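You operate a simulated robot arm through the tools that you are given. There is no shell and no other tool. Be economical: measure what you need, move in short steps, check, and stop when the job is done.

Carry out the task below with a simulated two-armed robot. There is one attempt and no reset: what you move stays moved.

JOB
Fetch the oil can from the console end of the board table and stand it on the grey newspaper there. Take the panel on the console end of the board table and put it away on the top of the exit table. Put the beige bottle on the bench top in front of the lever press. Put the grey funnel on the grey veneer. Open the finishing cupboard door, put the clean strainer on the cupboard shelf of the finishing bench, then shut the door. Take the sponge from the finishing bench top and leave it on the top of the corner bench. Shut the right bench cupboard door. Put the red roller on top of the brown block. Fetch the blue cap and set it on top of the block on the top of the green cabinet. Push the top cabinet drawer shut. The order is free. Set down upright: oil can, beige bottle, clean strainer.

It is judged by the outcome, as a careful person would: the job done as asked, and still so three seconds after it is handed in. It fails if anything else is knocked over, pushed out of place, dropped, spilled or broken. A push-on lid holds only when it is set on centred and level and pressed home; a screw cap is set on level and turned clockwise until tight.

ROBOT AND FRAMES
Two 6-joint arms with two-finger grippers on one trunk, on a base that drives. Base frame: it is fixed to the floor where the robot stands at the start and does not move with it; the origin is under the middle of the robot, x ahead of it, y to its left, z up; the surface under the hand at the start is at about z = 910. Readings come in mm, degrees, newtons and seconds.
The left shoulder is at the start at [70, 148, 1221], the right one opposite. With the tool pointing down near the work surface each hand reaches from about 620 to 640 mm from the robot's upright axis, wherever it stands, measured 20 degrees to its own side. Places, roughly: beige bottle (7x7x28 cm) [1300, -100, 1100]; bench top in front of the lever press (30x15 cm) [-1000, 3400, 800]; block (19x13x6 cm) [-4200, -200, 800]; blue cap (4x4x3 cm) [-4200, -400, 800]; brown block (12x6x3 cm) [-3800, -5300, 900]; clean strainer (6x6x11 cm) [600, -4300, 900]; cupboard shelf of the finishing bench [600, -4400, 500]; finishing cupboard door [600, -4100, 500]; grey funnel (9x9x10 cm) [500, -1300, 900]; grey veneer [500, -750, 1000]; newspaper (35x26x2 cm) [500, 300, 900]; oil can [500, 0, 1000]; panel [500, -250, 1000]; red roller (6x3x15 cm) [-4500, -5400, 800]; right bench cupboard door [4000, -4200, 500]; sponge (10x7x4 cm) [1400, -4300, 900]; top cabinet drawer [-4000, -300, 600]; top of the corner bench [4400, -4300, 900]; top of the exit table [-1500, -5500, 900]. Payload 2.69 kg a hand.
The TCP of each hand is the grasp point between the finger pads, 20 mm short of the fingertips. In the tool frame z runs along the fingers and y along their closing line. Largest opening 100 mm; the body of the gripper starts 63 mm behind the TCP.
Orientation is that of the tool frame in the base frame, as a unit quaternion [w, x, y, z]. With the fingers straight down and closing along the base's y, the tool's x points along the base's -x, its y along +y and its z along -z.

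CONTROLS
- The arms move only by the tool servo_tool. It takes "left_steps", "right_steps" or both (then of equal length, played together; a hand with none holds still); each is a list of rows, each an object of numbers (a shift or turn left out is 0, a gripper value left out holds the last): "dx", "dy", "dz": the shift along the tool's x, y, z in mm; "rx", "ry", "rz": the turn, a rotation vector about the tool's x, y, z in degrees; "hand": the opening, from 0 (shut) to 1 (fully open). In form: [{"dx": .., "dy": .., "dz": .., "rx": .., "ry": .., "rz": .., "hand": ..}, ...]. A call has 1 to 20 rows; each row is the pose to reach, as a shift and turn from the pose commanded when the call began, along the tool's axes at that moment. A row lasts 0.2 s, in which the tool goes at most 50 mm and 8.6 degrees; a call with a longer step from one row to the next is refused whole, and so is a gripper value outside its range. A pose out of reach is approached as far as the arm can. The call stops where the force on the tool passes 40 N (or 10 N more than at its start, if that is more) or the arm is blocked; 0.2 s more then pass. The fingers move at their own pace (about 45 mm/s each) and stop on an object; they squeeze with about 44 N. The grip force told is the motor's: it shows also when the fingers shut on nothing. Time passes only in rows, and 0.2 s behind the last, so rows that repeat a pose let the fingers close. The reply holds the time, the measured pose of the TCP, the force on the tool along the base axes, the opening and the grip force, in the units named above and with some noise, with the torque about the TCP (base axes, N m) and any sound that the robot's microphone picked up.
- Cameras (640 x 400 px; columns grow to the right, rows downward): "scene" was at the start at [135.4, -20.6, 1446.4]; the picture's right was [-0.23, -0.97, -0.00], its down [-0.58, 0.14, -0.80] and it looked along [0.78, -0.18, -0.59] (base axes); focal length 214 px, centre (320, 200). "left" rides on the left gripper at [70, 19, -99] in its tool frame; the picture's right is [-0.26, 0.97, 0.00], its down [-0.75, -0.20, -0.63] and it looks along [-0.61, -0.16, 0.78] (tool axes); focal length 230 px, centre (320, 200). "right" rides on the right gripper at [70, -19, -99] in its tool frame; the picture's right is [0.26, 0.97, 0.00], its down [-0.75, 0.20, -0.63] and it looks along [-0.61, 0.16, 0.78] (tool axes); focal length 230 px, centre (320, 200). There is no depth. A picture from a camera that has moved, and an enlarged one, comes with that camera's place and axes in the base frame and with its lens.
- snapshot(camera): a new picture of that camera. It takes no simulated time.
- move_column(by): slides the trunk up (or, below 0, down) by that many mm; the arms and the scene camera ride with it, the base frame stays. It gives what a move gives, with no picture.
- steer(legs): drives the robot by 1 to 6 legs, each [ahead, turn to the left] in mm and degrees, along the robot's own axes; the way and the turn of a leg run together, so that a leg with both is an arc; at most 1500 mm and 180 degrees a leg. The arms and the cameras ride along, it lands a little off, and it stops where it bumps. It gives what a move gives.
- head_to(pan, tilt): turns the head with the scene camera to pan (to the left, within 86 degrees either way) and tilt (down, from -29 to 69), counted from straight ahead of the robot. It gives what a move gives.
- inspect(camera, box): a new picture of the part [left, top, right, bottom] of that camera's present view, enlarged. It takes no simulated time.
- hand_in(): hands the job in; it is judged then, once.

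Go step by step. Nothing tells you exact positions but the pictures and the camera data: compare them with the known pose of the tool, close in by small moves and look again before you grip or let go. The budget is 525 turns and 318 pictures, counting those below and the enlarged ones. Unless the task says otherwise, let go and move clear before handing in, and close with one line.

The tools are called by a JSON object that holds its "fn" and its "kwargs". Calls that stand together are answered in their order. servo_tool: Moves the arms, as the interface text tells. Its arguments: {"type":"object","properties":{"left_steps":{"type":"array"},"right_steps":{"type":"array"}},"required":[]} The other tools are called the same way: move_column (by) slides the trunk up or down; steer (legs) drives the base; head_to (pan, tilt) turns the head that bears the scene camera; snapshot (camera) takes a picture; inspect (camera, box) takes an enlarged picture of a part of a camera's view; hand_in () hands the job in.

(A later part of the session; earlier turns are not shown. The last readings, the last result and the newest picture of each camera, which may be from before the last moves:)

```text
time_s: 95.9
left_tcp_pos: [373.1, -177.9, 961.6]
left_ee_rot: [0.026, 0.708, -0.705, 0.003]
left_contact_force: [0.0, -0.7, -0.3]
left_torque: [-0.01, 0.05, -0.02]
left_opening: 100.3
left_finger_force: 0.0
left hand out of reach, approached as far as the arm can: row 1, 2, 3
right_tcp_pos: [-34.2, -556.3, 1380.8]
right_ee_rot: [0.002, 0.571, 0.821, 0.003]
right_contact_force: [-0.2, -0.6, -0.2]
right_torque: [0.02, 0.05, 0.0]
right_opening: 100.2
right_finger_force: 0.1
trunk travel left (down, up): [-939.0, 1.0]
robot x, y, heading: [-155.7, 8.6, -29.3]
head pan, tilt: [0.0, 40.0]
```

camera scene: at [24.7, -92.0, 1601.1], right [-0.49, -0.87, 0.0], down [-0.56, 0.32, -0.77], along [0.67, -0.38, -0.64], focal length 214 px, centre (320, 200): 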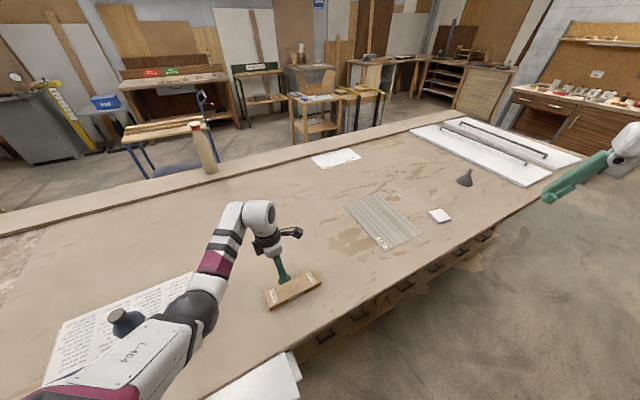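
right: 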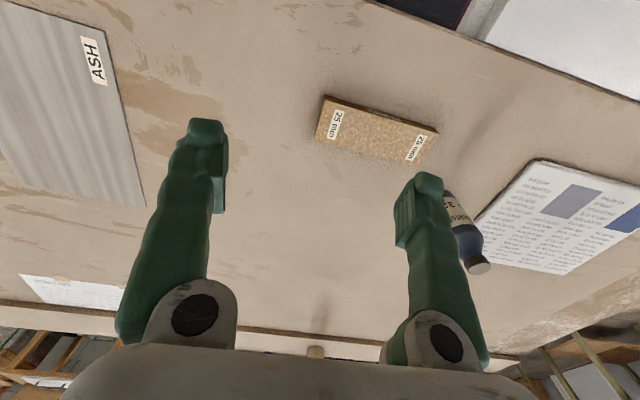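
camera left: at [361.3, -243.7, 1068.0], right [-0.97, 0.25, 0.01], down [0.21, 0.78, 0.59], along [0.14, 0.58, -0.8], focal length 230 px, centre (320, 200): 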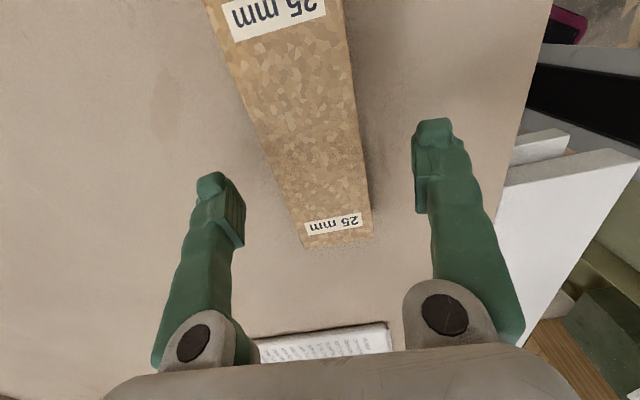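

The wrist roll looks to be at its limit with this yaw. I'll raise the hand and use the equivalent yaw turned by 180°.

{"fn": "servo_tool", "kwargs": {"left_steps": [{"dz": -40}, {"dz": -80}, {"dz": -120, "rz": 8}, {"dz": -120, "rz": 16}, {"dz": -120, "rz": 24}, {"dz": -120, "rz": 32}, {"dz": -120, "rz": 40}, {"dz": -120, "rz": 48}, {"dz": -120, "rz": 56}, {"dz": -120, "rz": 64}, {"dz": -120, "rz": 72}, {"dz": -120, "rz": 80}, {"dz": -120, "rz": 88}, {"dz": -120, "rz": 90}]}}

{"fn": "servo_tool", "kwargs": {"left_steps": [{"rz": 8}, {"rz": 16}, {"rz": 24}, {"rz": 32}, {"rz": 40}, {"rz": 48}, {"rz": 56}, {"rz": 64}, {"rz": 72}, {"rz": 80}, {"rz": 88}, {"rz": 90}, {"rz": 90}]}}

```text
time_s: 98.9
left_tcp_pos: [406.0, -197.3, 1070.1]
left_ee_rot: [-0.014, -0.001, 1.0, -0.018]
left_contact_force: [-0.2, 0.1, -0.2]
left_torque: [0.0, 0.0, -0.02]
left_opening: 100.2
left_finger_force: 0.0
left hand out of reach, approached as far as the arm can: row 1, 2, 3, 4, 5, 6, 7, 8, 9, 10, 11, 12, 13, 14
right_tcp_pos: [-34.8, -555.2, 1382.3]
right_ee_rot: [0.002, 0.571, 0.821, 0.003]
right_contact_force: [-0.1, 0.6, -0.3]
right_torque: [-0.05, 0.01, 0.01]
right_opening: 99.8
right_finger_force: 0.1
trunk travel left (down, up): [-939.0, 1.0]
robot x, y, heading: [-155.4, 7.5, -29.3]
head pan, tilt: [0.0, 40.0]
```

```text
time_s: 101.7
left_tcp_pos: [367.2, -226.3, 1093.1]
left_ee_rot: [-0.014, 0.309, 0.95, -0.037]
left_contact_force: [0.3, -0.3, 0.1]
left_torque: [0.02, -0.01, 0.0]
left_opening: 100.1
left_finger_force: 0.2
left hand out of reach, approached as far as the arm can: row 4, 5, 6, 7, 8, 9, 10, 11, 12, 13
right_tcp_pos: [-33.6, -553.8, 1382.1]
right_ee_rot: [0.002, 0.571, 0.821, 0.003]
right_contact_force: [0.1, 0.6, -0.1]
right_torque: [0.02, 0.01, 0.01]
right_opening: 100.0
right_finger_force: 0.1
trunk travel left (down, up): [-939.0, 1.0]
robot x, y, heading: [-155.8, 7.6, -29.2]
head pan, tilt: [0.0, 40.0]
```

The left wrist yaw runs only from about straight ahead to 120° counter-clockwise. So I should face the panel squarely (heading 0), standing near y=-340. I'll turn towards -90° first and look.

{"fn": "steer", "kwargs": {"legs": [[0, -61]]}}

{"fn": "head_to", "kwargs": {"pan": -60, "tilt": 20}}

{"fn": "snapshot", "kwargs": {"camera": "scene"}}

{"fn": "head_to", "kwargs": {"pan": 0, "tilt": 25}}

{"fn": "snapshot", "kwargs": {"camera": "scene"}}

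```text
time_s: 104.7
left_tcp_pos: [-97.0, -559.5, 1092.8]
left_ee_rot: [-0.031, 0.744, 0.667, -0.025]
left_contact_force: [0.3, 0.6, 0.3]
left_torque: [-0.02, -0.02, -0.05]
left_opening: 100.0
left_finger_force: 0.1
right_tcp_pos: [-580.1, -376.6, 1383.3]
right_ee_rot: [0.003, 0.905, 0.426, 0.001]
right_contact_force: [0.4, 1.2, -0.1]
right_torque: [0.0, 0.0, -0.02]
right_opening: 100.0
right_finger_force: 0.0
trunk travel left (down, up): [-939.0, 1.0]
robot x, y, heading: [-152.9, 12.5, -89.2]
head pan, tilt: [0.0, 40.0]
```

```text
time_s: 106.0
left_tcp_pos: [-97.8, -560.0, 1092.9]
left_ee_rot: [-0.031, 0.743, 0.668, -0.026]
left_contact_force: [-0.5, 0.4, 0.6]
left_torque: [-0.01, -0.01, 0.04]
left_opening: 100.1
left_finger_force: 0.0
right_tcp_pos: [-582.3, -376.3, 1380.4]
right_ee_rot: [0.002, 0.905, 0.426, 0.002]
right_contact_force: [0.7, -0.1, 0.6]
right_torque: [0.01, 0.03, -0.04]
right_opening: 100.1
right_finger_force: 0.1
trunk travel left (down, up): [-939.0, 1.0]
robot x, y, heading: [-157.8, 11.8, -88.9]
head pan, tilt: [-60.0, 20.0]
```

```text
270 pictures are left
camera scene: at [-233.0, -89.4, 1632.5], right [-0.51, 0.86, 0.0], down [0.29, 0.18, -0.94], along [-0.81, -0.48, -0.34], focal length 214 px, centre (320, 200)
```

scene: 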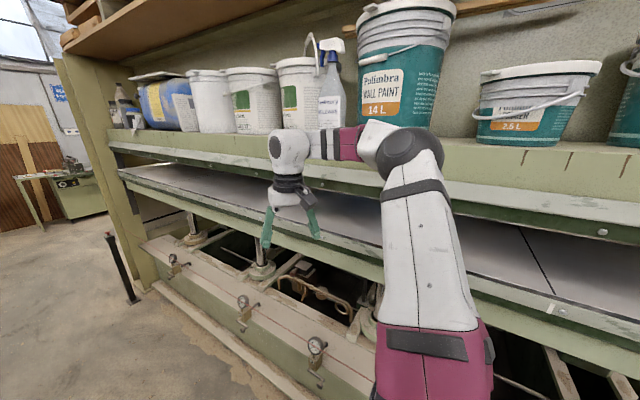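

```text
time_s: 107.3
left_tcp_pos: [-97.8, -558.6, 1093.3]
left_ee_rot: [-0.03, 0.744, 0.667, -0.025]
left_contact_force: [0.0, 0.3, -0.8]
left_torque: [-0.02, -0.02, 0.03]
left_opening: 100.1
left_finger_force: 0.1
right_tcp_pos: [-583.0, -376.0, 1381.9]
right_ee_rot: [0.003, 0.905, 0.426, 0.002]
right_contact_force: [-0.2, 0.3, 0.2]
right_torque: [-0.03, 0.03, 0.0]
right_opening: 100.1
right_finger_force: 0.0
trunk travel left (down, up): [-939.0, 1.0]
robot x, y, heading: [-153.5, 5.9, -89.0]
head pan, tilt: [0.0, 25.0]
```

```text
269 pictures are left
camera scene: at [-152.1, -133.6, 1624.5], right [-1.0, -0.01, 0.0], down [-0.01, 0.42, -0.91], along [0.01, -0.91, -0.42], focal length 214 px, centre (320, 200)
```

scene: 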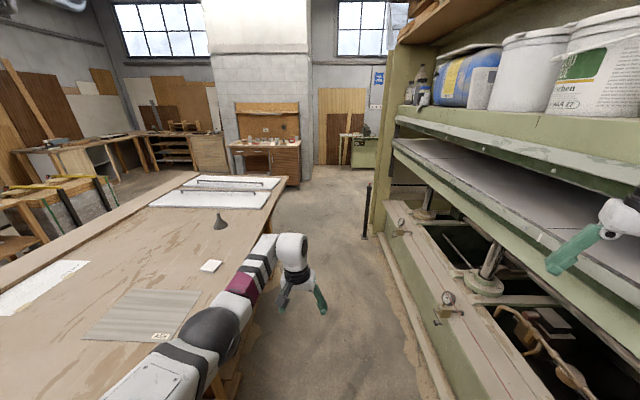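

Behind me is a press with paint tins, its front at about x=-870; the aisle is clear. I'll drive 346 mm along -y and turn back to face the table.

{"fn": "steer", "kwargs": {"legs": [[346, 0], [0, 89]]}}

{"fn": "servo_tool", "kwargs": {"left_steps": [{"rz": -8}, {"rz": -16}, {"rz": -24}, {"rz": -32}, {"rz": -40}, {"rz": -48}, {"rz": -56}, {"rz": -64}, {"rz": -72}, {"rz": -80}, {"rz": -88}, {"rz": -90}]}}

{"fn": "head_to", "kwargs": {"pan": 0, "tilt": 45}}

{"fn": "snapshot", "kwargs": {"camera": "scene"}}

```text
time_s: 113.3
left_tcp_pos: [421.6, -302.0, 1092.2]
left_ee_rot: [-0.005, 0.075, 0.996, -0.038]
left_contact_force: [0.6, -0.4, -0.2]
left_torque: [0.02, -0.02, -0.01]
left_opening: 100.3
left_finger_force: 0.2
right_tcp_pos: [216.8, -779.2, 1381.5]
right_ee_rot: [0.001, 0.36, 0.933, 0.004]
right_contact_force: [0.1, -0.5, -0.7]
right_torque: [0.0, -0.02, 0.01]
right_opening: 99.7
right_finger_force: 0.0
trunk travel left (down, up): [-939.0, 1.0]
robot x, y, heading: [-148.7, -332.6, -1.9]
head pan, tilt: [0.0, 25.0]
```

```text
time_s: 115.9
left_tcp_pos: [422.7, -301.7, 1092.9]
left_ee_rot: [-0.031, -0.652, 0.758, -0.025]
left_contact_force: [1.2, 0.2, 0.3]
left_torque: [0.02, -0.01, -0.01]
left_opening: 100.0
left_finger_force: 0.0
right_tcp_pos: [216.2, -780.3, 1381.3]
right_ee_rot: [0.001, 0.36, 0.933, 0.003]
right_contact_force: [-0.4, 0.1, -0.2]
right_torque: [-0.01, 0.01, -0.01]
right_opening: 99.9
right_finger_force: 0.1
trunk travel left (down, up): [-939.0, 1.0]
robot x, y, heading: [-149.4, -330.9, -1.6]
head pan, tilt: [0.0, 25.0]
```

```text
time_s: 116.7
left_tcp_pos: [423.0, -302.5, 1092.9]
left_ee_rot: [-0.03, -0.651, 0.758, -0.024]
left_contact_force: [0.1, -0.4, -0.4]
left_torque: [0.0, -0.01, -0.01]
left_opening: 100.1
left_finger_force: 0.0
right_tcp_pos: [216.5, -778.9, 1381.4]
right_ee_rot: [0.001, 0.36, 0.933, 0.004]
right_contact_force: [-0.2, -0.8, -0.1]
right_torque: [-0.02, -0.02, 0.0]
right_opening: 99.9
right_finger_force: 0.0
trunk travel left (down, up): [-939.0, 1.0]
robot x, y, heading: [-153.5, -334.7, -1.8]
head pan, tilt: [0.0, 45.0]
```

```text
268 pictures are left
camera scene: at [-17.7, -338.7, 1593.9], right [-0.03, -1.0, 0.0], down [-0.71, 0.02, -0.71], along [0.71, -0.02, -0.71], focal length 214 px, centre (320, 200)
```

scene: 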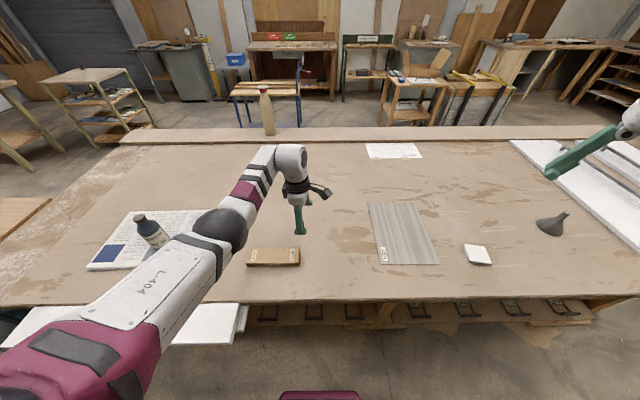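

The view is good. I'll square the hand and bring it above the panel centre at [379,-191].

{"fn": "servo_tool", "kwargs": {"left_steps": [{"dx": -30, "dy": 15, "rz": -5, "ry": -2}, {"dx": -60, "dy": 30, "rz": -8.7, "ry": -4}, {"dx": -90, "dy": 45, "rz": -8.7, "ry": -4, "dz": 20}, {"dx": -103, "dy": 60, "dz": 50, "rz": -8.7, "ry": -4}, {"dx": -103, "dy": 60, "dz": 80, "rz": -8.7, "ry": -4}, {"dx": -103, "dy": 60, "dz": 100, "rz": -8.7, "ry": -4}, {"dx": -103, "dy": 60, "dz": 100, "rz": -8.7, "ry": -4}]}}

{"fn": "snapshot", "kwargs": {"camera": "left"}}

```text
time_s: 118.3
left_tcp_pos: [381.2, -178.9, 989.9]
left_ee_rot: [-0.017, -0.707, 0.707, -0.007]
left_contact_force: [0.4, -0.4, 0.7]
left_torque: [0.01, -0.01, 0.03]
left_opening: 99.9
left_finger_force: 0.0
left hand out of reach, approached as far as the arm can: row 1, 2, 3, 4, 5, 6, 7
right_tcp_pos: [216.1, -780.2, 1381.1]
right_ee_rot: [0.002, 0.36, 0.933, 0.004]
right_contact_force: [0.3, 0.0, -0.4]
right_torque: [-0.01, 0.01, -0.02]
right_opening: 100.1
right_finger_force: 0.1
trunk travel left (down, up): [-939.0, 1.0]
robot x, y, heading: [-147.8, -336.6, -1.6]
head pan, tilt: [0.0, 45.0]
```

```text
267 pictures are left
camera left: at [365.8, -246.7, 1092.5], right [-0.97, 0.26, 0.0], down [0.21, 0.77, 0.6], along [0.15, 0.58, -0.8], focal length 230 px, centre (320, 200)
```

left: 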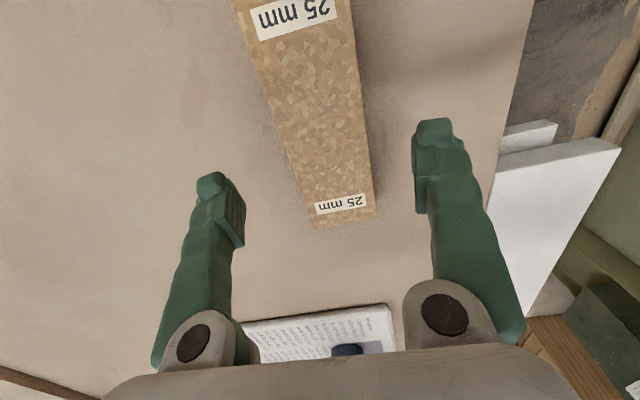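

It's centred over the panel. I'll go down 53 mm and check the pose before closing.

{"fn": "servo_tool", "kwargs": {"left_steps": [{"dz": 20, "dx": 5}, {"dz": 40, "dx": 10}, {"dz": 48, "dx": 10}, {"dz": 53, "dx": 10}, {"dz": 53, "dx": 10}]}}

{"fn": "snapshot", "kwargs": {"camera": "left"}}

```text
time_s: 119.5
left_tcp_pos: [401.5, -177.1, 932.4]
left_ee_rot: [-0.012, -0.707, 0.707, -0.002]
left_contact_force: [-0.5, 0.4, 0.1]
left_torque: [0.03, 0.01, -0.01]
left_opening: 100.2
left_finger_force: 0.1
left hand out of reach, approached as far as the arm can: row 1, 2, 3, 4, 5
right_tcp_pos: [216.6, -778.8, 1382.1]
right_ee_rot: [0.001, 0.36, 0.933, 0.004]
right_contact_force: [-0.6, -0.8, 0.0]
right_torque: [0.03, -0.01, 0.02]
right_opening: 100.0
right_finger_force: 0.1
trunk travel left (down, up): [-939.0, 1.0]
robot x, y, heading: [-150.4, -331.3, -1.9]
head pan, tilt: [0.0, 45.0]
```

```text
266 pictures are left
camera left: at [385.1, -246.6, 1033.7], right [-0.97, 0.26, 0.01], down [0.21, 0.76, 0.61], along [0.15, 0.59, -0.79], focal length 230 px, centre (320, 200)
```

left: 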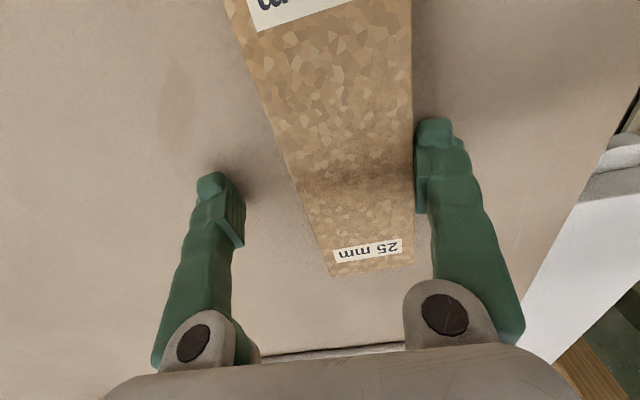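

The fingers straddle the panel, off-centre by 20 mm, and it may slide as I close, which is harmless. Closing now.

{"fn": "servo_tool", "kwargs": {"left_steps": [{"hand": 0}, {"hand": 0}, {"hand": 0}, {"hand": 0}, {"hand": 0}, {"hand": 0}]}}

{"fn": "snapshot", "kwargs": {"camera": "left"}}

```text
time_s: 120.9
left_tcp_pos: [400.2, -175.8, 932.6]
left_ee_rot: [-0.012, -0.707, 0.707, -0.002]
left_contact_force: [-0.1, -0.7, 1.1]
left_torque: [0.01, -0.04, -0.07]
left_opening: 59.4
left_finger_force: 43.8
right_tcp_pos: [216.1, -779.6, 1382.3]
right_ee_rot: [0.001, 0.361, 0.933, 0.002]
right_contact_force: [-0.2, -0.6, 1.3]
right_torque: [0.04, -0.02, -0.01]
right_opening: 100.0
right_finger_force: 0.1
trunk travel left (down, up): [-939.0, 1.0]
robot x, y, heading: [-147.0, -333.8, -1.7]
head pan, tilt: [0.0, 45.0]
```

```text
265 pictures are left
camera left: at [384.6, -245.8, 1033.9], right [-0.97, 0.26, 0.01], down [0.21, 0.76, 0.61], along [0.15, 0.59, -0.79], focal length 230 px, centre (320, 200)
```

left: 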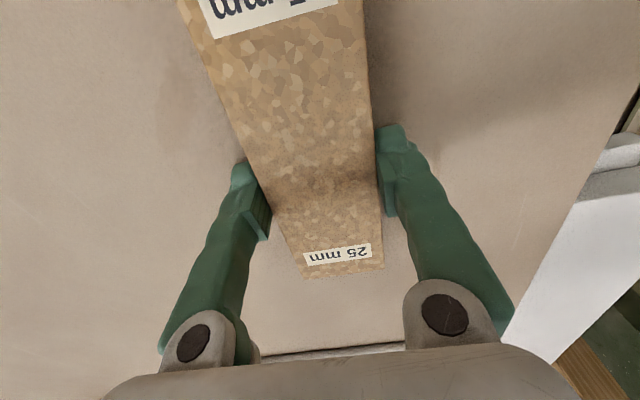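

The panel is gripped. I'll lift it, then ready the right hand for the funnel.

{"fn": "servo_tool", "kwargs": {"left_steps": [{"dz": -30}, {"dz": -60}, {"dz": -100}, {"dz": -140}, {"dz": -180}, {"dz": -180}]}}

{"fn": "servo_tool", "kwargs": {"right_steps": [{"ry": -8}, {"ry": -16}, {"ry": -24}, {"ry": -32}, {"ry": -40}, {"ry": -40}]}}

{"fn": "snapshot", "kwargs": {"camera": "scene"}}

```text
time_s: 122.3
left_tcp_pos: [460.8, -178.9, 1104.5]
left_ee_rot: [-0.006, -0.706, 0.708, 0.001]
left_contact_force: [0.2, 0.4, -1.6]
left_torque: [-0.02, -0.02, 0.01]
left_opening: 59.2
left_finger_force: 43.7
left hand out of reach, approached as far as the arm can: row 1, 2, 3, 4, 5, 6
right_tcp_pos: [215.7, -778.1, 1382.6]
right_ee_rot: [0.001, 0.36, 0.933, 0.003]
right_contact_force: [0.2, -0.5, -0.1]
right_torque: [0.01, 0.0, -0.03]
right_opening: 99.8
right_finger_force: 0.1
trunk travel left (down, up): [-939.0, 1.0]
robot x, y, heading: [-147.2, -339.3, -1.5]
head pan, tilt: [0.0, 45.0]
```

```text
time_s: 123.7
left_tcp_pos: [460.1, -178.7, 1103.1]
left_ee_rot: [0.006, 0.707, -0.707, -0.002]
left_contact_force: [0.1, 0.2, -2.0]
left_torque: [0.05, 0.0, 0.01]
left_opening: 58.9
left_finger_force: 43.7
right_tcp_pos: [222.5, -771.2, 1383.9]
right_ee_rot: [0.321, 0.339, 0.876, -0.12]
right_contact_force: [0.3, -0.6, 0.2]
right_torque: [-0.01, 0.01, 0.0]
right_opening: 100.0
right_finger_force: 0.1
right hand out of reach, approached as far as the arm can: row 5, 6
trunk travel left (down, up): [-939.0, 1.0]
robot x, y, heading: [-151.4, -332.4, -1.7]
head pan, tilt: [0.0, 45.0]
```

```text
264 pictures are left
camera scene: at [-17.4, -337.8, 1593.9], right [-0.03, -1.0, 0.0], down [-0.71, 0.02, -0.71], along [0.71, -0.02, -0.71], focal length 214 px, centre (320, 200)
```

scene: 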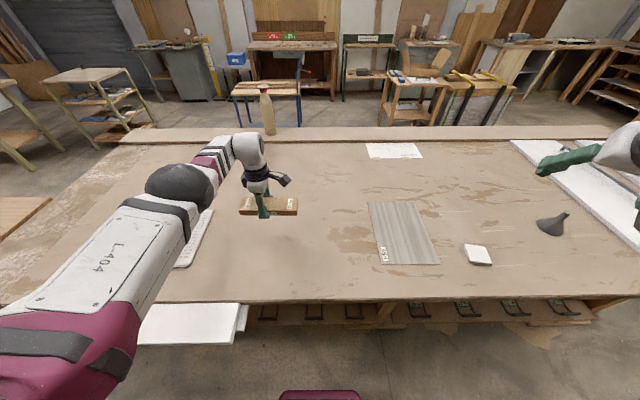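

I'll test how far the right arm can lower from this pose. It's clear of the table objects here, at [222,-771].

{"fn": "servo_tool", "kwargs": {"right_steps": [{"dx": 25, "dz": 30}, {"dx": 50, "dz": 60}, {"dx": 75, "dz": 90}, {"dx": 100, "dz": 120}, {"dx": 128, "dz": 152}, {"dx": 128, "dz": 152}]}}

{"fn": "head_to", "kwargs": {"pan": -45, "tilt": 45}}

{"fn": "snapshot", "kwargs": {"camera": "scene"}}

```text
time_s: 125.1
left_tcp_pos: [461.6, -178.9, 1102.6]
left_ee_rot: [-0.006, -0.706, 0.708, 0.001]
left_contact_force: [-0.7, -0.3, -2.0]
left_torque: [0.0, 0.03, 0.0]
left_opening: 58.8
left_finger_force: 43.8
right_tcp_pos: [223.6, -772.2, 1182.1]
right_ee_rot: [0.321, 0.34, 0.876, -0.119]
right_contact_force: [0.6, 0.1, 0.1]
right_torque: [-0.01, 0.0, -0.01]
right_opening: 100.0
right_finger_force: 0.0
trunk travel left (down, up): [-939.0, 1.0]
robot x, y, heading: [-146.9, -334.7, -1.7]
head pan, tilt: [0.0, 45.0]
```

```text
time_s: 126.2
left_tcp_pos: [461.0, -179.0, 1103.5]
left_ee_rot: [-0.007, -0.706, 0.709, 0.001]
left_contact_force: [-0.8, 0.4, -1.6]
left_torque: [0.0, -0.05, 0.01]
left_opening: 59.2
left_finger_force: 44.0
right_tcp_pos: [224.6, -772.8, 1183.2]
right_ee_rot: [0.319, 0.34, 0.876, -0.119]
right_contact_force: [0.1, 0.6, -0.5]
right_torque: [0.03, 0.0, 0.01]
right_opening: 99.9
right_finger_force: 0.1
trunk travel left (down, up): [-939.0, 1.0]
robot x, y, heading: [-149.3, -331.6, -2.2]
head pan, tilt: [-45.0, 45.0]
```

```text
263 pictures are left
camera scene: at [-42.7, -395.2, 1593.8], right [-0.73, -0.69, 0.0], down [-0.48, 0.52, -0.71], along [0.48, -0.52, -0.71], focal length 214 px, centre (320, 200)
```

scene: 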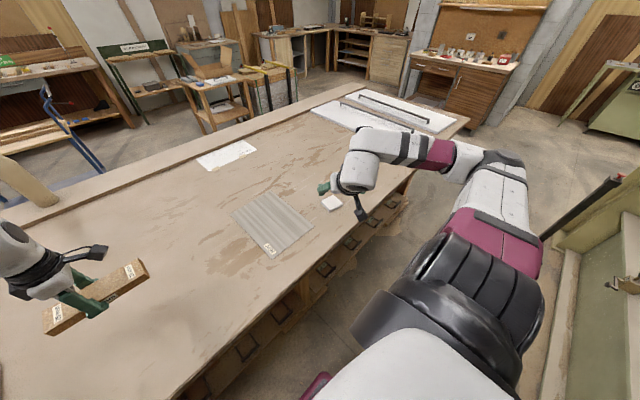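

The right arm lowers freely. The funnel is near [481,-1269], so I'll drive down the aisle to about [-59,-1077], facing 30°.

{"fn": "steer", "kwargs": {"legs": [[0, -81], [750, 0], [0, 113]]}}

{"fn": "snapshot", "kwargs": {"camera": "scene"}}

{"fn": "snapshot", "kwargs": {"camera": "right"}}

```text
time_s: 138.4
left_tcp_pos: [381.1, -622.5, 1104.0]
left_ee_rot: [0.007, 0.87, -0.493, 0.001]
left_contact_force: [0.6, -0.1, -1.0]
left_torque: [0.0, 0.01, 0.01]
left_opening: 58.8
left_finger_force: 43.7
right_tcp_pos: [482.4, -1252.4, 1181.8]
right_ee_rot: [0.341, 0.092, 0.935, -0.029]
right_contact_force: [0.1, -0.1, -0.1]
right_torque: [0.01, 0.02, -0.03]
right_opening: 99.9
right_finger_force: 0.1
trunk travel left (down, up): [-939.0, 1.0]
robot x, y, heading: [-67.6, -1071.3, 29.3]
head pan, tilt: [-45.0, 45.0]
```

```text
262 pictures are left
camera scene: at [59.7, -1068.1, 1593.8], right [-0.27, -0.96, 0.0], down [-0.68, 0.19, -0.71], along [0.68, -0.19, -0.71], focal length 214 px, centre (320, 200)
```

scene: 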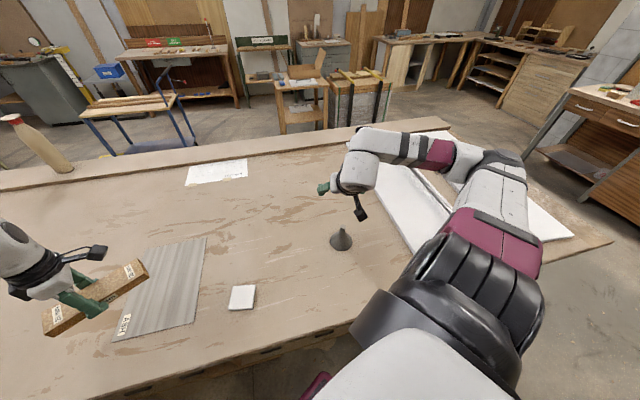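

```text
261 pictures are left
camera right: at [364.7, -1249.0, 1212.5], right [-0.01, 0.99, -0.16], down [0.2, 0.16, 0.97], along [0.98, -0.03, -0.2], focal length 230 px, centre (320, 200)
```

right: 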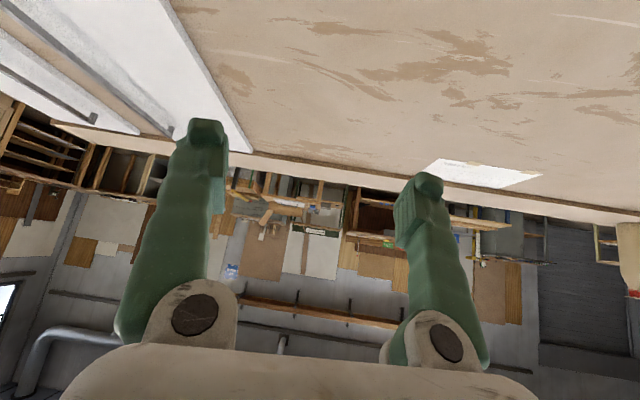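

The funnel sits at about [474,-1265] with its top near z 1003. I'll zoom in on its shape.

{"fn": "inspect", "kwargs": {"camera": "scene", "box": [300, 205, 380, 255]}}

```text
8.00 times, centred on (340, 230) of scene
camera zoom: at [59.7, -1068.1, 1593.8], right [-0.27, -0.96, 0.0], down [-0.68, 0.19, -0.71], along [0.68, -0.19, -0.71], focal length 1716 px, centre (160, -40)
```

zoom: 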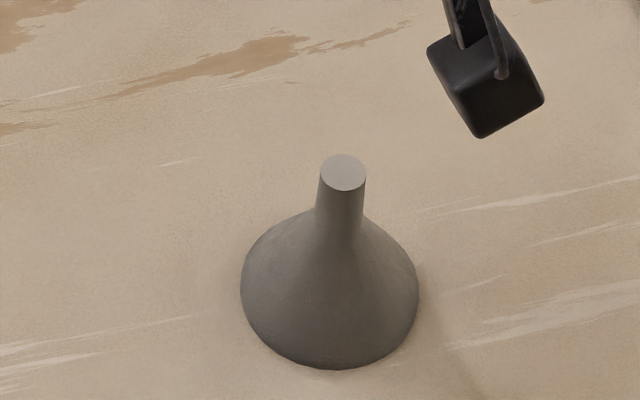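

The stem is about 20 mm wide in its top 40 mm. I'll move to a pre-grasp 90 mm back along the tool axis.

{"fn": "servo_tool", "kwargs": {"right_steps": [{"dx": 35, "dy": -5}, {"dx": 70, "dy": -10, "dz": 15}, {"dx": 100, "dy": -17, "dz": 35}, {"dx": 126, "dy": -17, "dz": 52}, {"dx": 126, "dy": -17, "dz": 52}]}}

{"fn": "snapshot", "kwargs": {"camera": "right"}}

```text
time_s: 139.7
left_tcp_pos: [379.6, -621.3, 1103.8]
left_ee_rot: [0.007, 0.87, -0.493, 0.0]
left_contact_force: [0.6, 0.2, -2.1]
left_torque: [0.01, 0.01, 0.03]
left_opening: 58.6
left_finger_force: 43.9
right_tcp_pos: [417.5, -1252.5, 1060.9]
right_ee_rot: [0.341, 0.093, 0.935, -0.031]
right_contact_force: [-0.7, 0.9, 0.3]
right_torque: [0.02, 0.0, -0.02]
right_opening: 99.9
right_finger_force: 0.1
trunk travel left (down, up): [-939.0, 1.0]
robot x, y, heading: [-63.9, -1070.8, 29.2]
head pan, tilt: [-45.0, 45.0]
```

```text
259 pictures are left
camera right: at [299.1, -1248.4, 1090.8], right [-0.01, 0.99, -0.16], down [0.2, 0.16, 0.97], along [0.98, -0.03, -0.2], focal length 230 px, centre (320, 200)
```

right: 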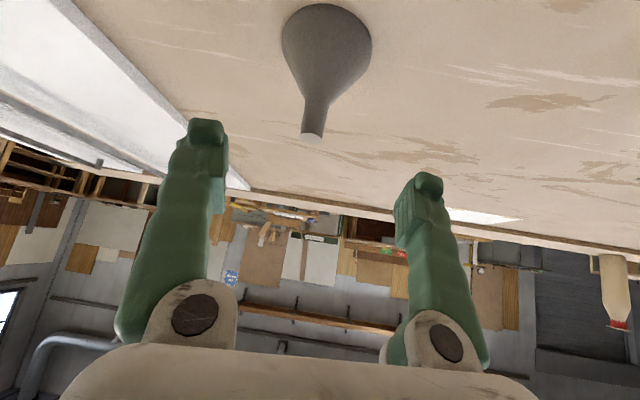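

It's lined up. I'll advance 90 mm along the tool axis and check.

{"fn": "servo_tool", "kwargs": {"right_steps": [{"dz": 30}, {"dz": 60}, {"dz": 80}, {"dz": 90}, {"dz": 90}]}}

{"fn": "snapshot", "kwargs": {"camera": "right"}}

```text
time_s: 140.8
left_tcp_pos: [380.7, -622.0, 1103.6]
left_ee_rot: [0.007, 0.87, -0.493, 0.001]
left_contact_force: [-0.4, -0.2, -1.0]
left_torque: [-0.01, -0.01, -0.01]
left_opening: 58.8
left_finger_force: 44.0
right_tcp_pos: [476.5, -1269.4, 995.6]
right_ee_rot: [0.338, 0.092, 0.936, -0.027]
right_contact_force: [-0.3, 0.5, 0.6]
right_torque: [-0.02, 0.01, 0.03]
right_opening: 100.1
right_finger_force: 0.2
right hand out of reach, approached as far as the arm can: row 3, 4, 5
trunk travel left (down, up): [-939.0, 1.0]
robot x, y, heading: [-61.5, -1071.8, 29.5]
head pan, tilt: [-45.0, 45.0]
```

```text
258 pictures are left
camera right: at [359.0, -1265.5, 1026.5], right [-0.01, 0.99, -0.15], down [0.21, 0.15, 0.97], along [0.98, -0.02, -0.21], focal length 230 px, centre (320, 200)
```

right: 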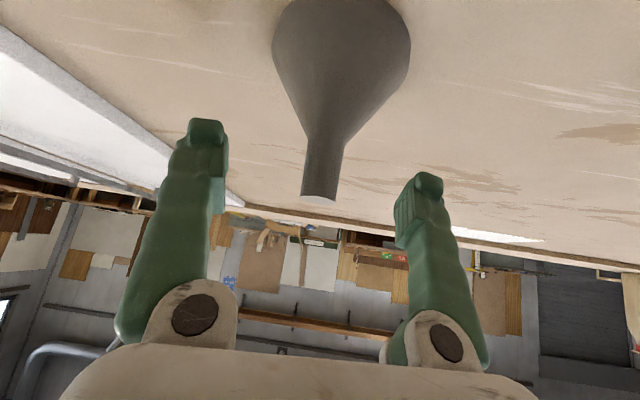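

The stem is between the pads. Closing.

{"fn": "servo_tool", "kwargs": {"right_steps": [{"hand": 0}, {"hand": 0}, {"hand": 0}, {"hand": 0}, {"hand": 0}, {"hand": 0}, {"hand": 0}]}}

{"fn": "snapshot", "kwargs": {"camera": "right"}}

```text
time_s: 142.4
left_tcp_pos: [380.0, -622.3, 1102.9]
left_ee_rot: [0.007, 0.871, -0.492, 0.0]
left_contact_force: [-0.5, -1.2, -2.3]
left_torque: [0.01, 0.02, -0.01]
left_opening: 58.5
left_finger_force: 43.6
right_tcp_pos: [476.9, -1269.4, 996.4]
right_ee_rot: [0.338, 0.091, 0.936, -0.027]
right_contact_force: [0.3, -1.0, -0.5]
right_torque: [0.0, 0.01, 0.02]
right_opening: 18.9
right_finger_force: 43.6
trunk travel left (down, up): [-939.0, 1.0]
robot x, y, heading: [-67.6, -1069.0, 29.4]
head pan, tilt: [-45.0, 45.0]
```

```text
257 pictures are left
camera right: at [359.0, -1265.6, 1026.6], right [-0.01, 0.99, -0.15], down [0.21, 0.15, 0.97], along [0.98, -0.02, -0.21], focal length 230 px, centre (320, 200)
```

right: 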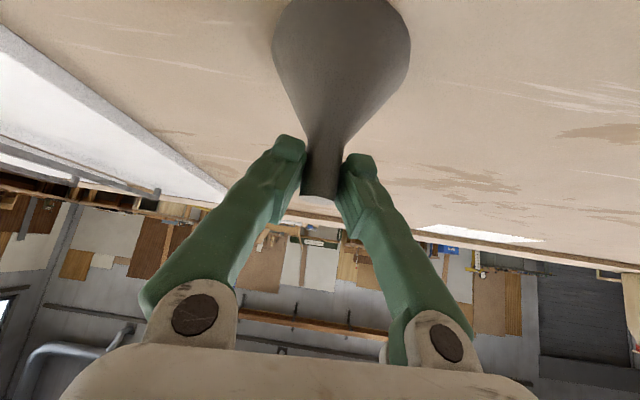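

The funnel is gripped. I'll lift it 60 mm and turn left 56°, which swings it over to the veneer.

{"fn": "servo_tool", "kwargs": {"right_steps": [{"dx": -13, "dz": -15}, {"dx": -26, "dz": -31}, {"dx": -39, "dz": -46}, {"dx": -39, "dz": -46}]}}

{"fn": "steer", "kwargs": {"legs": [[0, 56]]}}

{"fn": "snapshot", "kwargs": {"camera": "scene"}}

```text
time_s: 143.4
left_tcp_pos: [379.0, -621.9, 1103.5]
left_ee_rot: [0.007, 0.87, -0.493, 0.0]
left_contact_force: [0.5, -0.2, -1.2]
left_torque: [-0.01, 0.01, -0.02]
left_opening: 58.8
left_finger_force: 44.0
right_tcp_pos: [477.1, -1269.9, 1058.3]
right_ee_rot: [0.34, 0.093, 0.935, -0.029]
right_contact_force: [-0.4, 0.0, 0.1]
right_torque: [0.0, -0.01, 0.01]
right_opening: 18.7
right_finger_force: 44.0
trunk travel left (down, up): [-939.0, 1.0]
robot x, y, heading: [-63.5, -1069.5, 29.5]
head pan, tilt: [-45.0, 45.0]
```

```text
time_s: 146.3
left_tcp_pos: [-175.1, -449.8, 1104.2]
left_ee_rot: [0.006, 0.999, -0.035, 0.003]
left_contact_force: [0.0, 0.3, -1.6]
left_torque: [0.01, 0.03, -0.01]
left_opening: 58.9
left_finger_force: 44.2
right_tcp_pos: [410.5, -740.8, 1058.2]
right_ee_rot: [0.316, -0.349, 0.872, 0.132]
right_contact_force: [0.0, 0.0, -1.2]
right_torque: [0.0, -0.01, 0.03]
right_opening: 18.4
right_finger_force: 44.6
trunk travel left (down, up): [-939.0, 1.0]
robot x, y, heading: [-63.4, -1073.8, 84.2]
head pan, tilt: [-45.0, 45.0]
```

```text
256 pictures are left
camera scene: at [6.3, -968.6, 1593.8], right [0.63, -0.77, 0.0], down [-0.55, -0.45, -0.71], along [0.55, 0.45, -0.71], focal length 214 px, centre (320, 200)
```

scene: 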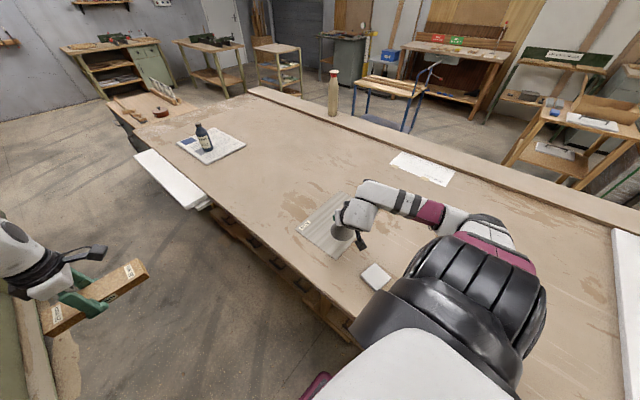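

The funnel is over the veneer's edge. I'll drive 70 mm further so it sits centrally.

{"fn": "steer", "kwargs": {"legs": [[70, 0]]}}

{"fn": "snapshot", "kwargs": {"camera": "right"}}

{"fn": "inspect", "kwargs": {"camera": "scene", "box": [270, 160, 430, 260]}}

```text
time_s: 147.3
left_tcp_pos: [-159.2, -350.7, 1113.7]
left_ee_rot: [-0.018, 0.999, -0.044, 0.005]
left_contact_force: [0.6, 0.4, -0.8]
left_torque: [-0.05, 0.06, 0.03]
left_opening: 59.0
left_finger_force: 43.9
right_tcp_pos: [415.9, -674.9, 1055.9]
right_ee_rot: [0.315, -0.352, 0.872, 0.131]
right_contact_force: [-0.3, 0.6, -0.9]
right_torque: [-0.04, -0.02, 0.01]
right_opening: 18.2
right_finger_force: 43.6
trunk travel left (down, up): [-939.0, 1.0]
robot x, y, heading: [-55.5, -1003.8, 84.2]
head pan, tilt: [-45.0, 45.0]
```

```text
255 pictures are left
camera right: at [345.5, -768.5, 1087.1], right [-0.82, 0.56, -0.16], down [-0.01, 0.26, 0.97], along [0.58, 0.79, -0.21], focal length 230 px, centre (320, 200)
```

right: 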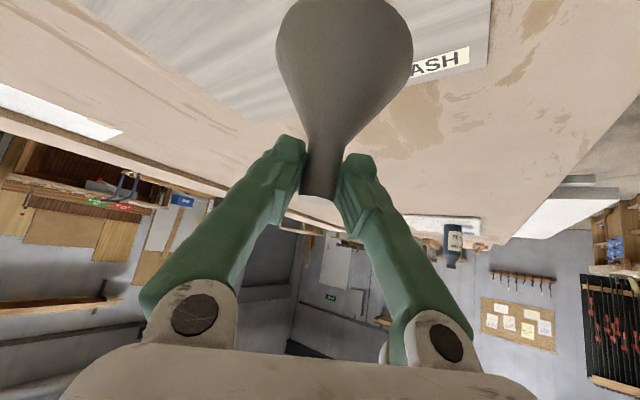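

```text
4.00 times, centred on (350, 210) of scene
camera zoom: at [14.6, -875.4, 1593.6], right [0.63, -0.77, 0.01], down [-0.55, -0.46, -0.7], along [0.55, 0.44, -0.72], focal length 858 px, centre (200, 160)
```

zoom: 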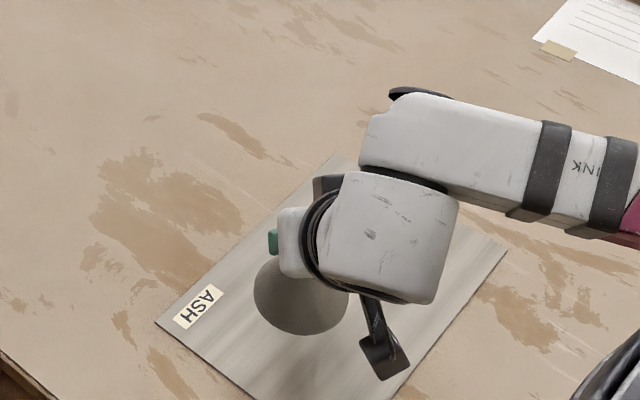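

It's over the veneer, well inside. I'll lower it, ending with small steps.

{"fn": "servo_tool", "kwargs": {"right_steps": [{"dx": 13, "dz": 15}, {"dx": 26, "dz": 31}, {"dx": 33, "dz": 39.5}, {"dx": 34.5, "dz": 41}, {"dx": 36, "dz": 43}, {"dx": 37.5, "dz": 44.6}, {"dx": 39, "dz": 46.4}, {"dx": 40.5, "dz": 48}]}}

```text
time_s: 149.1
left_tcp_pos: [-162.1, -366.8, 1125.1]
left_ee_rot: [-0.029, 0.999, -0.045, 0.005]
left_contact_force: [0.1, -0.8, -1.9]
left_torque: [0.02, 0.02, 0.05]
left_opening: 58.8
left_finger_force: 44.1
right_tcp_pos: [415.0, -689.4, 1000.1]
right_ee_rot: [0.316, -0.35, 0.871, 0.137]
right_contact_force: [1.1, -2.3, 4.8]
right_torque: [-0.28, -0.14, 0.01]
right_opening: 18.3
right_finger_force: 43.6
trunk travel left (down, up): [-939.0, 1.0]
robot x, y, heading: [-60.0, -996.8, 84.2]
head pan, tilt: [-45.0, 45.0]
```

Contact is made at veneer height. The base seems to have pitched slightly, so I'll check before letting go.

{"fn": "snapshot", "kwargs": {"camera": "right"}}

{"fn": "snapshot", "kwargs": {"camera": "scene"}}

```text
253 pictures are left
camera right: at [344.3, -785.0, 1029.2], right [-0.82, 0.56, -0.15], down [-0.01, 0.25, 0.97], along [0.58, 0.79, -0.2], focal length 230 px, centre (320, 200)
```

right: 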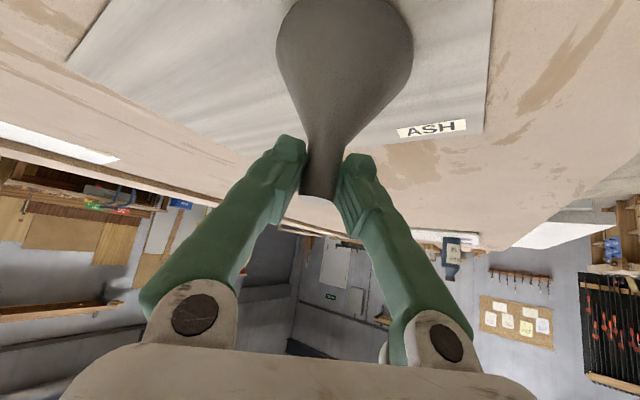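

```text
252 pictures are left
camera scene: at [10.6, -900.9, 1594.1], right [0.63, -0.77, 0.0], down [-0.55, -0.45, -0.71], along [0.55, 0.45, -0.71], focal length 214 px, centre (320, 200)
```

scene: 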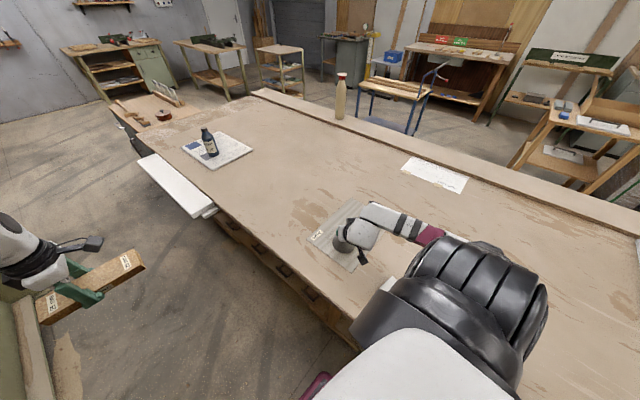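

The base is level again and it was only sway. I'll release the funnel, opening slowly, and retreat along the tool axis.

{"fn": "servo_tool", "kwargs": {"right_steps": [{"hand": 0.3}, {"hand": 0.5}, {"hand": 0.8}, {"hand": 1}, {"hand": 1}, {"hand": 1}, {"hand": 1}]}}

{"fn": "servo_tool", "kwargs": {"right_steps": [{"dz": -30}, {"dz": -60}, {"dz": -90}, {"dz": -120}, {"dz": -120}]}}

{"fn": "inspect", "kwargs": {"camera": "scene", "box": [270, 160, 430, 280]}}

{"fn": "snapshot", "kwargs": {"camera": "right"}}

```text
time_s: 150.7
left_tcp_pos: [-161.7, -365.7, 1122.1]
left_ee_rot: [-0.029, 0.999, -0.044, 0.006]
left_contact_force: [-0.1, 0.4, -1.4]
left_torque: [-0.01, 0.01, 0.03]
left_opening: 58.8
left_finger_force: 44.5
right_tcp_pos: [415.7, -688.9, 999.7]
right_ee_rot: [0.313, -0.351, 0.872, 0.138]
right_contact_force: [-0.1, 0.6, -1.1]
right_torque: [0.02, 0.0, 0.0]
right_opening: 100.1
right_finger_force: 0.0
trunk travel left (down, up): [-939.0, 1.0]
robot x, y, heading: [-55.1, -1002.2, 84.1]
head pan, tilt: [-45.0, 45.0]
```

```text
time_s: 151.9
left_tcp_pos: [-161.5, -366.4, 1123.0]
left_ee_rot: [-0.028, 0.999, -0.045, 0.006]
left_contact_force: [0.6, -0.9, -1.6]
left_torque: [-0.04, 0.02, 0.0]
left_opening: 58.6
left_finger_force: 43.8
right_tcp_pos: [359.9, -743.8, 1090.4]
right_ee_rot: [0.318, -0.35, 0.87, 0.137]
right_contact_force: [-0.1, 0.1, -0.4]
right_torque: [-0.01, 0.02, 0.02]
right_opening: 100.0
right_finger_force: 0.0
trunk travel left (down, up): [-939.0, 1.0]
robot x, y, heading: [-52.6, -1001.7, 84.0]
head pan, tilt: [-45.0, 45.0]
```

```text
3.33 times, centred on (350, 220) of scene
camera zoom: at [11.8, -899.9, 1593.8], right [0.63, -0.77, 0.0], down [-0.55, -0.45, -0.71], along [0.55, 0.45, -0.71], focal length 715 px, centre (220, 133)
```

zoom: 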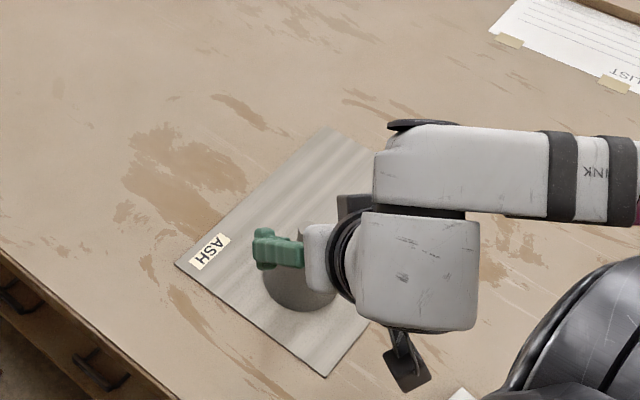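

```text
250 pictures are left
camera right: at [288.6, -839.6, 1119.1], right [-0.81, 0.56, -0.15], down [-0.01, 0.25, 0.97], along [0.58, 0.79, -0.19], focal length 230 px, centre (320, 200)
```

right: 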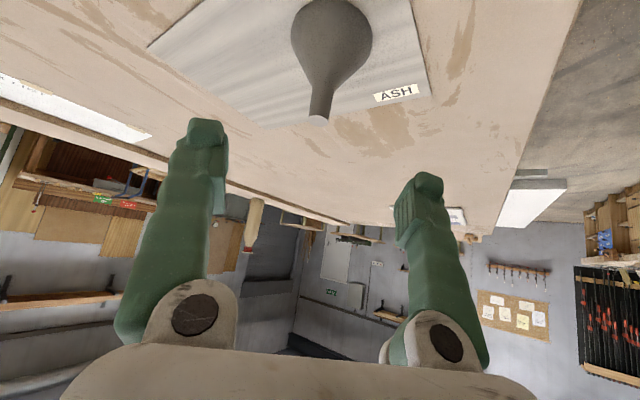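

The funnel stands on the veneer. Next I'll carry the panel south: turn to face -y, drive down the aisle and survey.

{"fn": "steer", "kwargs": {"legs": [[0, -174], [1300, 0]]}}

{"fn": "head_to", "kwargs": {"pan": 0, "tilt": 12}}

{"fn": "snapshot", "kwargs": {"camera": "scene"}}

{"fn": "head_to", "kwargs": {"pan": -60, "tilt": 12}}

{"fn": "snapshot", "kwargs": {"camera": "scene"}}

```text
time_s: 165.6
left_tcp_pos: [115.3, -2916.7, 1122.6]
left_ee_rot: [-0.004, -0.012, 0.999, -0.03]
left_contact_force: [0.0, 0.7, -1.6]
left_torque: [0.01, 0.0, -0.01]
left_opening: 58.6
left_finger_force: 44.1
right_tcp_pos: [-446.2, -2599.9, 1091.5]
right_ee_rot: [0.155, 0.849, 0.398, -0.31]
right_contact_force: [-0.7, 0.2, -0.2]
right_torque: [-0.01, 0.0, -0.01]
right_opening: 99.8
right_finger_force: 0.1
trunk travel left (down, up): [-939.0, 1.0]
robot x, y, heading: [-64.7, -2299.9, -89.3]
head pan, tilt: [-45.0, 45.0]
```

```text
time_s: 166.7
left_tcp_pos: [114.7, -2918.6, 1123.8]
left_ee_rot: [-0.004, -0.013, 0.999, -0.03]
left_contact_force: [-0.1, 0.2, -1.7]
left_torque: [0.02, -0.03, 0.04]
left_opening: 58.9
left_finger_force: 43.3
right_tcp_pos: [-445.2, -2601.9, 1089.5]
right_ee_rot: [0.156, 0.849, 0.398, -0.31]
right_contact_force: [-0.4, 0.0, 0.6]
right_torque: [0.01, 0.01, -0.01]
right_opening: 99.9
right_finger_force: 0.0
trunk travel left (down, up): [-939.0, 1.0]
robot x, y, heading: [-64.2, -2299.7, -89.5]
head pan, tilt: [0.0, 12.0]
```

```text
249 pictures are left
camera scene: at [-58.9, -2443.3, 1645.5], right [-1.0, -0.01, 0.0], down [0.0, 0.21, -0.98], along [0.01, -0.98, -0.21], focal length 214 px, centre (320, 200)
```

scene: 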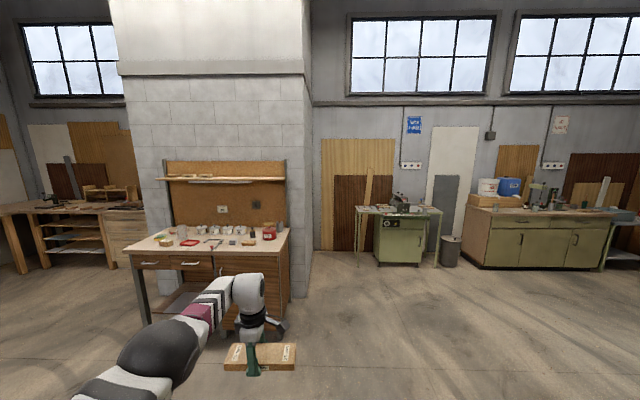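

```text
time_s: 168.0
left_tcp_pos: [115.3, -2918.0, 1122.9]
left_ee_rot: [-0.004, -0.012, 0.999, -0.03]
left_contact_force: [0.4, -0.3, -1.8]
left_torque: [0.01, -0.01, 0.01]
left_opening: 58.8
left_finger_force: 43.7
right_tcp_pos: [-445.0, -2601.9, 1089.9]
right_ee_rot: [0.156, 0.849, 0.399, -0.309]
right_contact_force: [0.3, 1.2, 0.4]
right_torque: [0.02, 0.02, 0.0]
right_opening: 100.0
right_finger_force: 0.1
trunk travel left (down, up): [-939.0, 1.0]
robot x, y, heading: [-59.9, -2297.0, -89.1]
head pan, tilt: [-60.0, 12.0]
```

```text
248 pictures are left
camera scene: at [-140.1, -2398.0, 1645.5], right [-0.51, 0.86, 0.0], down [0.18, 0.11, -0.98], along [-0.84, -0.5, -0.21], focal length 214 px, centre (320, 200)
```

scene: 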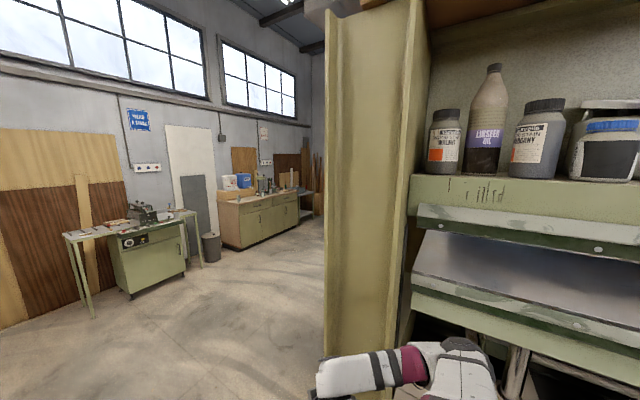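

The finishing bench is ahead (wood, pegboard). The small green table with a machine should be the exit table. I'll zoom in.

{"fn": "head_to", "kwargs": {"pan": -25, "tilt": 15}}

{"fn": "inspect", "kwargs": {"camera": "scene", "box": [220, 140, 420, 265]}}

{"fn": "inspect", "kwargs": {"camera": "scene", "box": [0, 120, 240, 270]}}

```text
time_s: 169.0
left_tcp_pos: [116.0, -2918.8, 1123.4]
left_ee_rot: [-0.004, -0.012, 0.999, -0.03]
left_contact_force: [-0.8, 0.5, -1.5]
left_torque: [0.03, -0.02, -0.01]
left_opening: 59.0
left_finger_force: 44.0
right_tcp_pos: [-445.5, -2603.2, 1090.3]
right_ee_rot: [0.155, 0.849, 0.398, -0.309]
right_contact_force: [-0.4, 0.1, -0.5]
right_torque: [0.0, 0.03, 0.01]
right_opening: 100.2
right_finger_force: 0.1
trunk travel left (down, up): [-939.0, 1.0]
robot x, y, heading: [-64.2, -2299.6, -89.2]
head pan, tilt: [-25.0, 15.0]
```

```text
3.20 times, centred on (320, 202) of scene
camera zoom: at [-98.5, -2435.3, 1640.6], right [-0.91, 0.41, 0.0], down [0.11, 0.24, -0.97], along [-0.4, -0.88, -0.26], focal length 686 px, centre (320, 192)
```

zoom: 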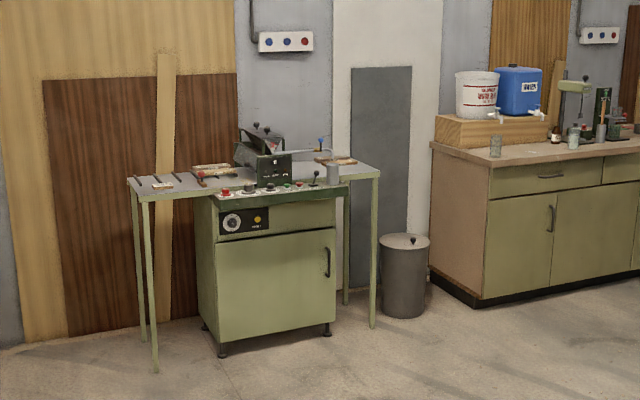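

```text
2.67 times, centred on (120, 195) of scene
camera zoom: at [-98.5, -2435.3, 1640.6], right [-0.91, 0.41, 0.0], down [0.11, 0.24, -0.97], along [-0.4, -0.88, -0.26], focal length 572 px, centre (853, 213)
```

zoom: 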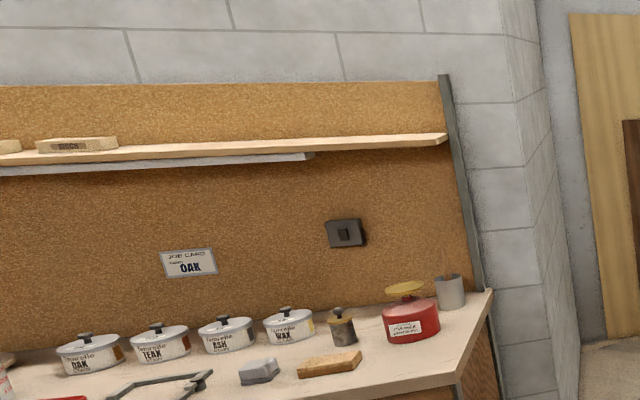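

The exit table seems to be the right part of that machine's table, near [-1550,-5400]. I'll clear the press post, then drive across to stand before it.

{"fn": "steer", "kwargs": {"legs": [[700, 0], [0, -61], [950, 0], [945, 0], [0, 60]]}}

{"fn": "head_to", "kwargs": {"pan": 0, "tilt": 20}}

{"fn": "snapshot", "kwargs": {"camera": "scene"}}

```text
time_s: 187.2
left_tcp_pos: [-1395.8, -4672.9, 1125.4]
left_ee_rot: [-0.003, -0.045, 0.998, -0.032]
left_contact_force: [-0.1, -1.0, -1.7]
left_torque: [0.05, -0.03, 0.01]
left_opening: 58.7
left_finger_force: 43.5
right_tcp_pos: [-1974.8, -4392.2, 1090.6]
right_ee_rot: [0.165, 0.836, 0.426, -0.304]
right_contact_force: [-0.1, 0.3, 0.7]
right_torque: [-0.01, -0.04, -0.03]
right_opening: 100.1
right_finger_force: 0.2
trunk travel left (down, up): [-939.0, 1.0]
robot x, y, heading: [-1613.8, -4064.2, -85.5]
head pan, tilt: [-25.0, 15.0]
```

```text
time_s: 188.1
left_tcp_pos: [-1394.7, -4673.8, 1124.4]
left_ee_rot: [-0.003, -0.045, 0.998, -0.033]
left_contact_force: [0.0, 0.3, -1.5]
left_torque: [0.01, 0.01, 0.0]
left_opening: 59.0
left_finger_force: 43.4
right_tcp_pos: [-1974.0, -4392.9, 1090.5]
right_ee_rot: [0.165, 0.836, 0.426, -0.304]
right_contact_force: [-0.5, -0.1, 1.1]
right_torque: [-0.01, 0.01, -0.03]
right_opening: 100.2
right_finger_force: 0.0
trunk travel left (down, up): [-939.0, 1.0]
robot x, y, heading: [-1612.1, -4061.3, -85.6]
head pan, tilt: [0.0, 20.0]
```

```text
245 pictures are left
camera scene: at [-1598.9, -4209.4, 1632.5], right [-1.0, -0.08, 0.0], down [-0.03, 0.34, -0.94], along [0.07, -0.94, -0.34], focal length 214 px, centre (320, 200)
```

scene: 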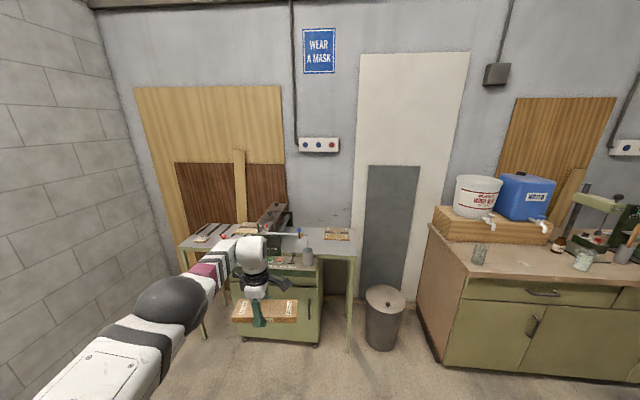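

{"fn": "inspect", "kwargs": {"camera": "scene", "box": [170, 190, 390, 328]}}

```text
2.90 times, centred on (280, 259) of scene
camera zoom: at [-1598.9, -4209.4, 1632.5], right [-1.0, -0.08, 0.0], down [-0.03, 0.34, -0.94], along [0.07, -0.94, -0.34], focal length 622 px, centre (436, 29)
```

zoom: 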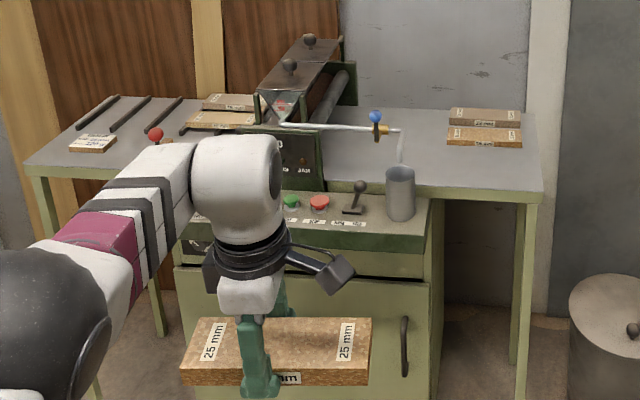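

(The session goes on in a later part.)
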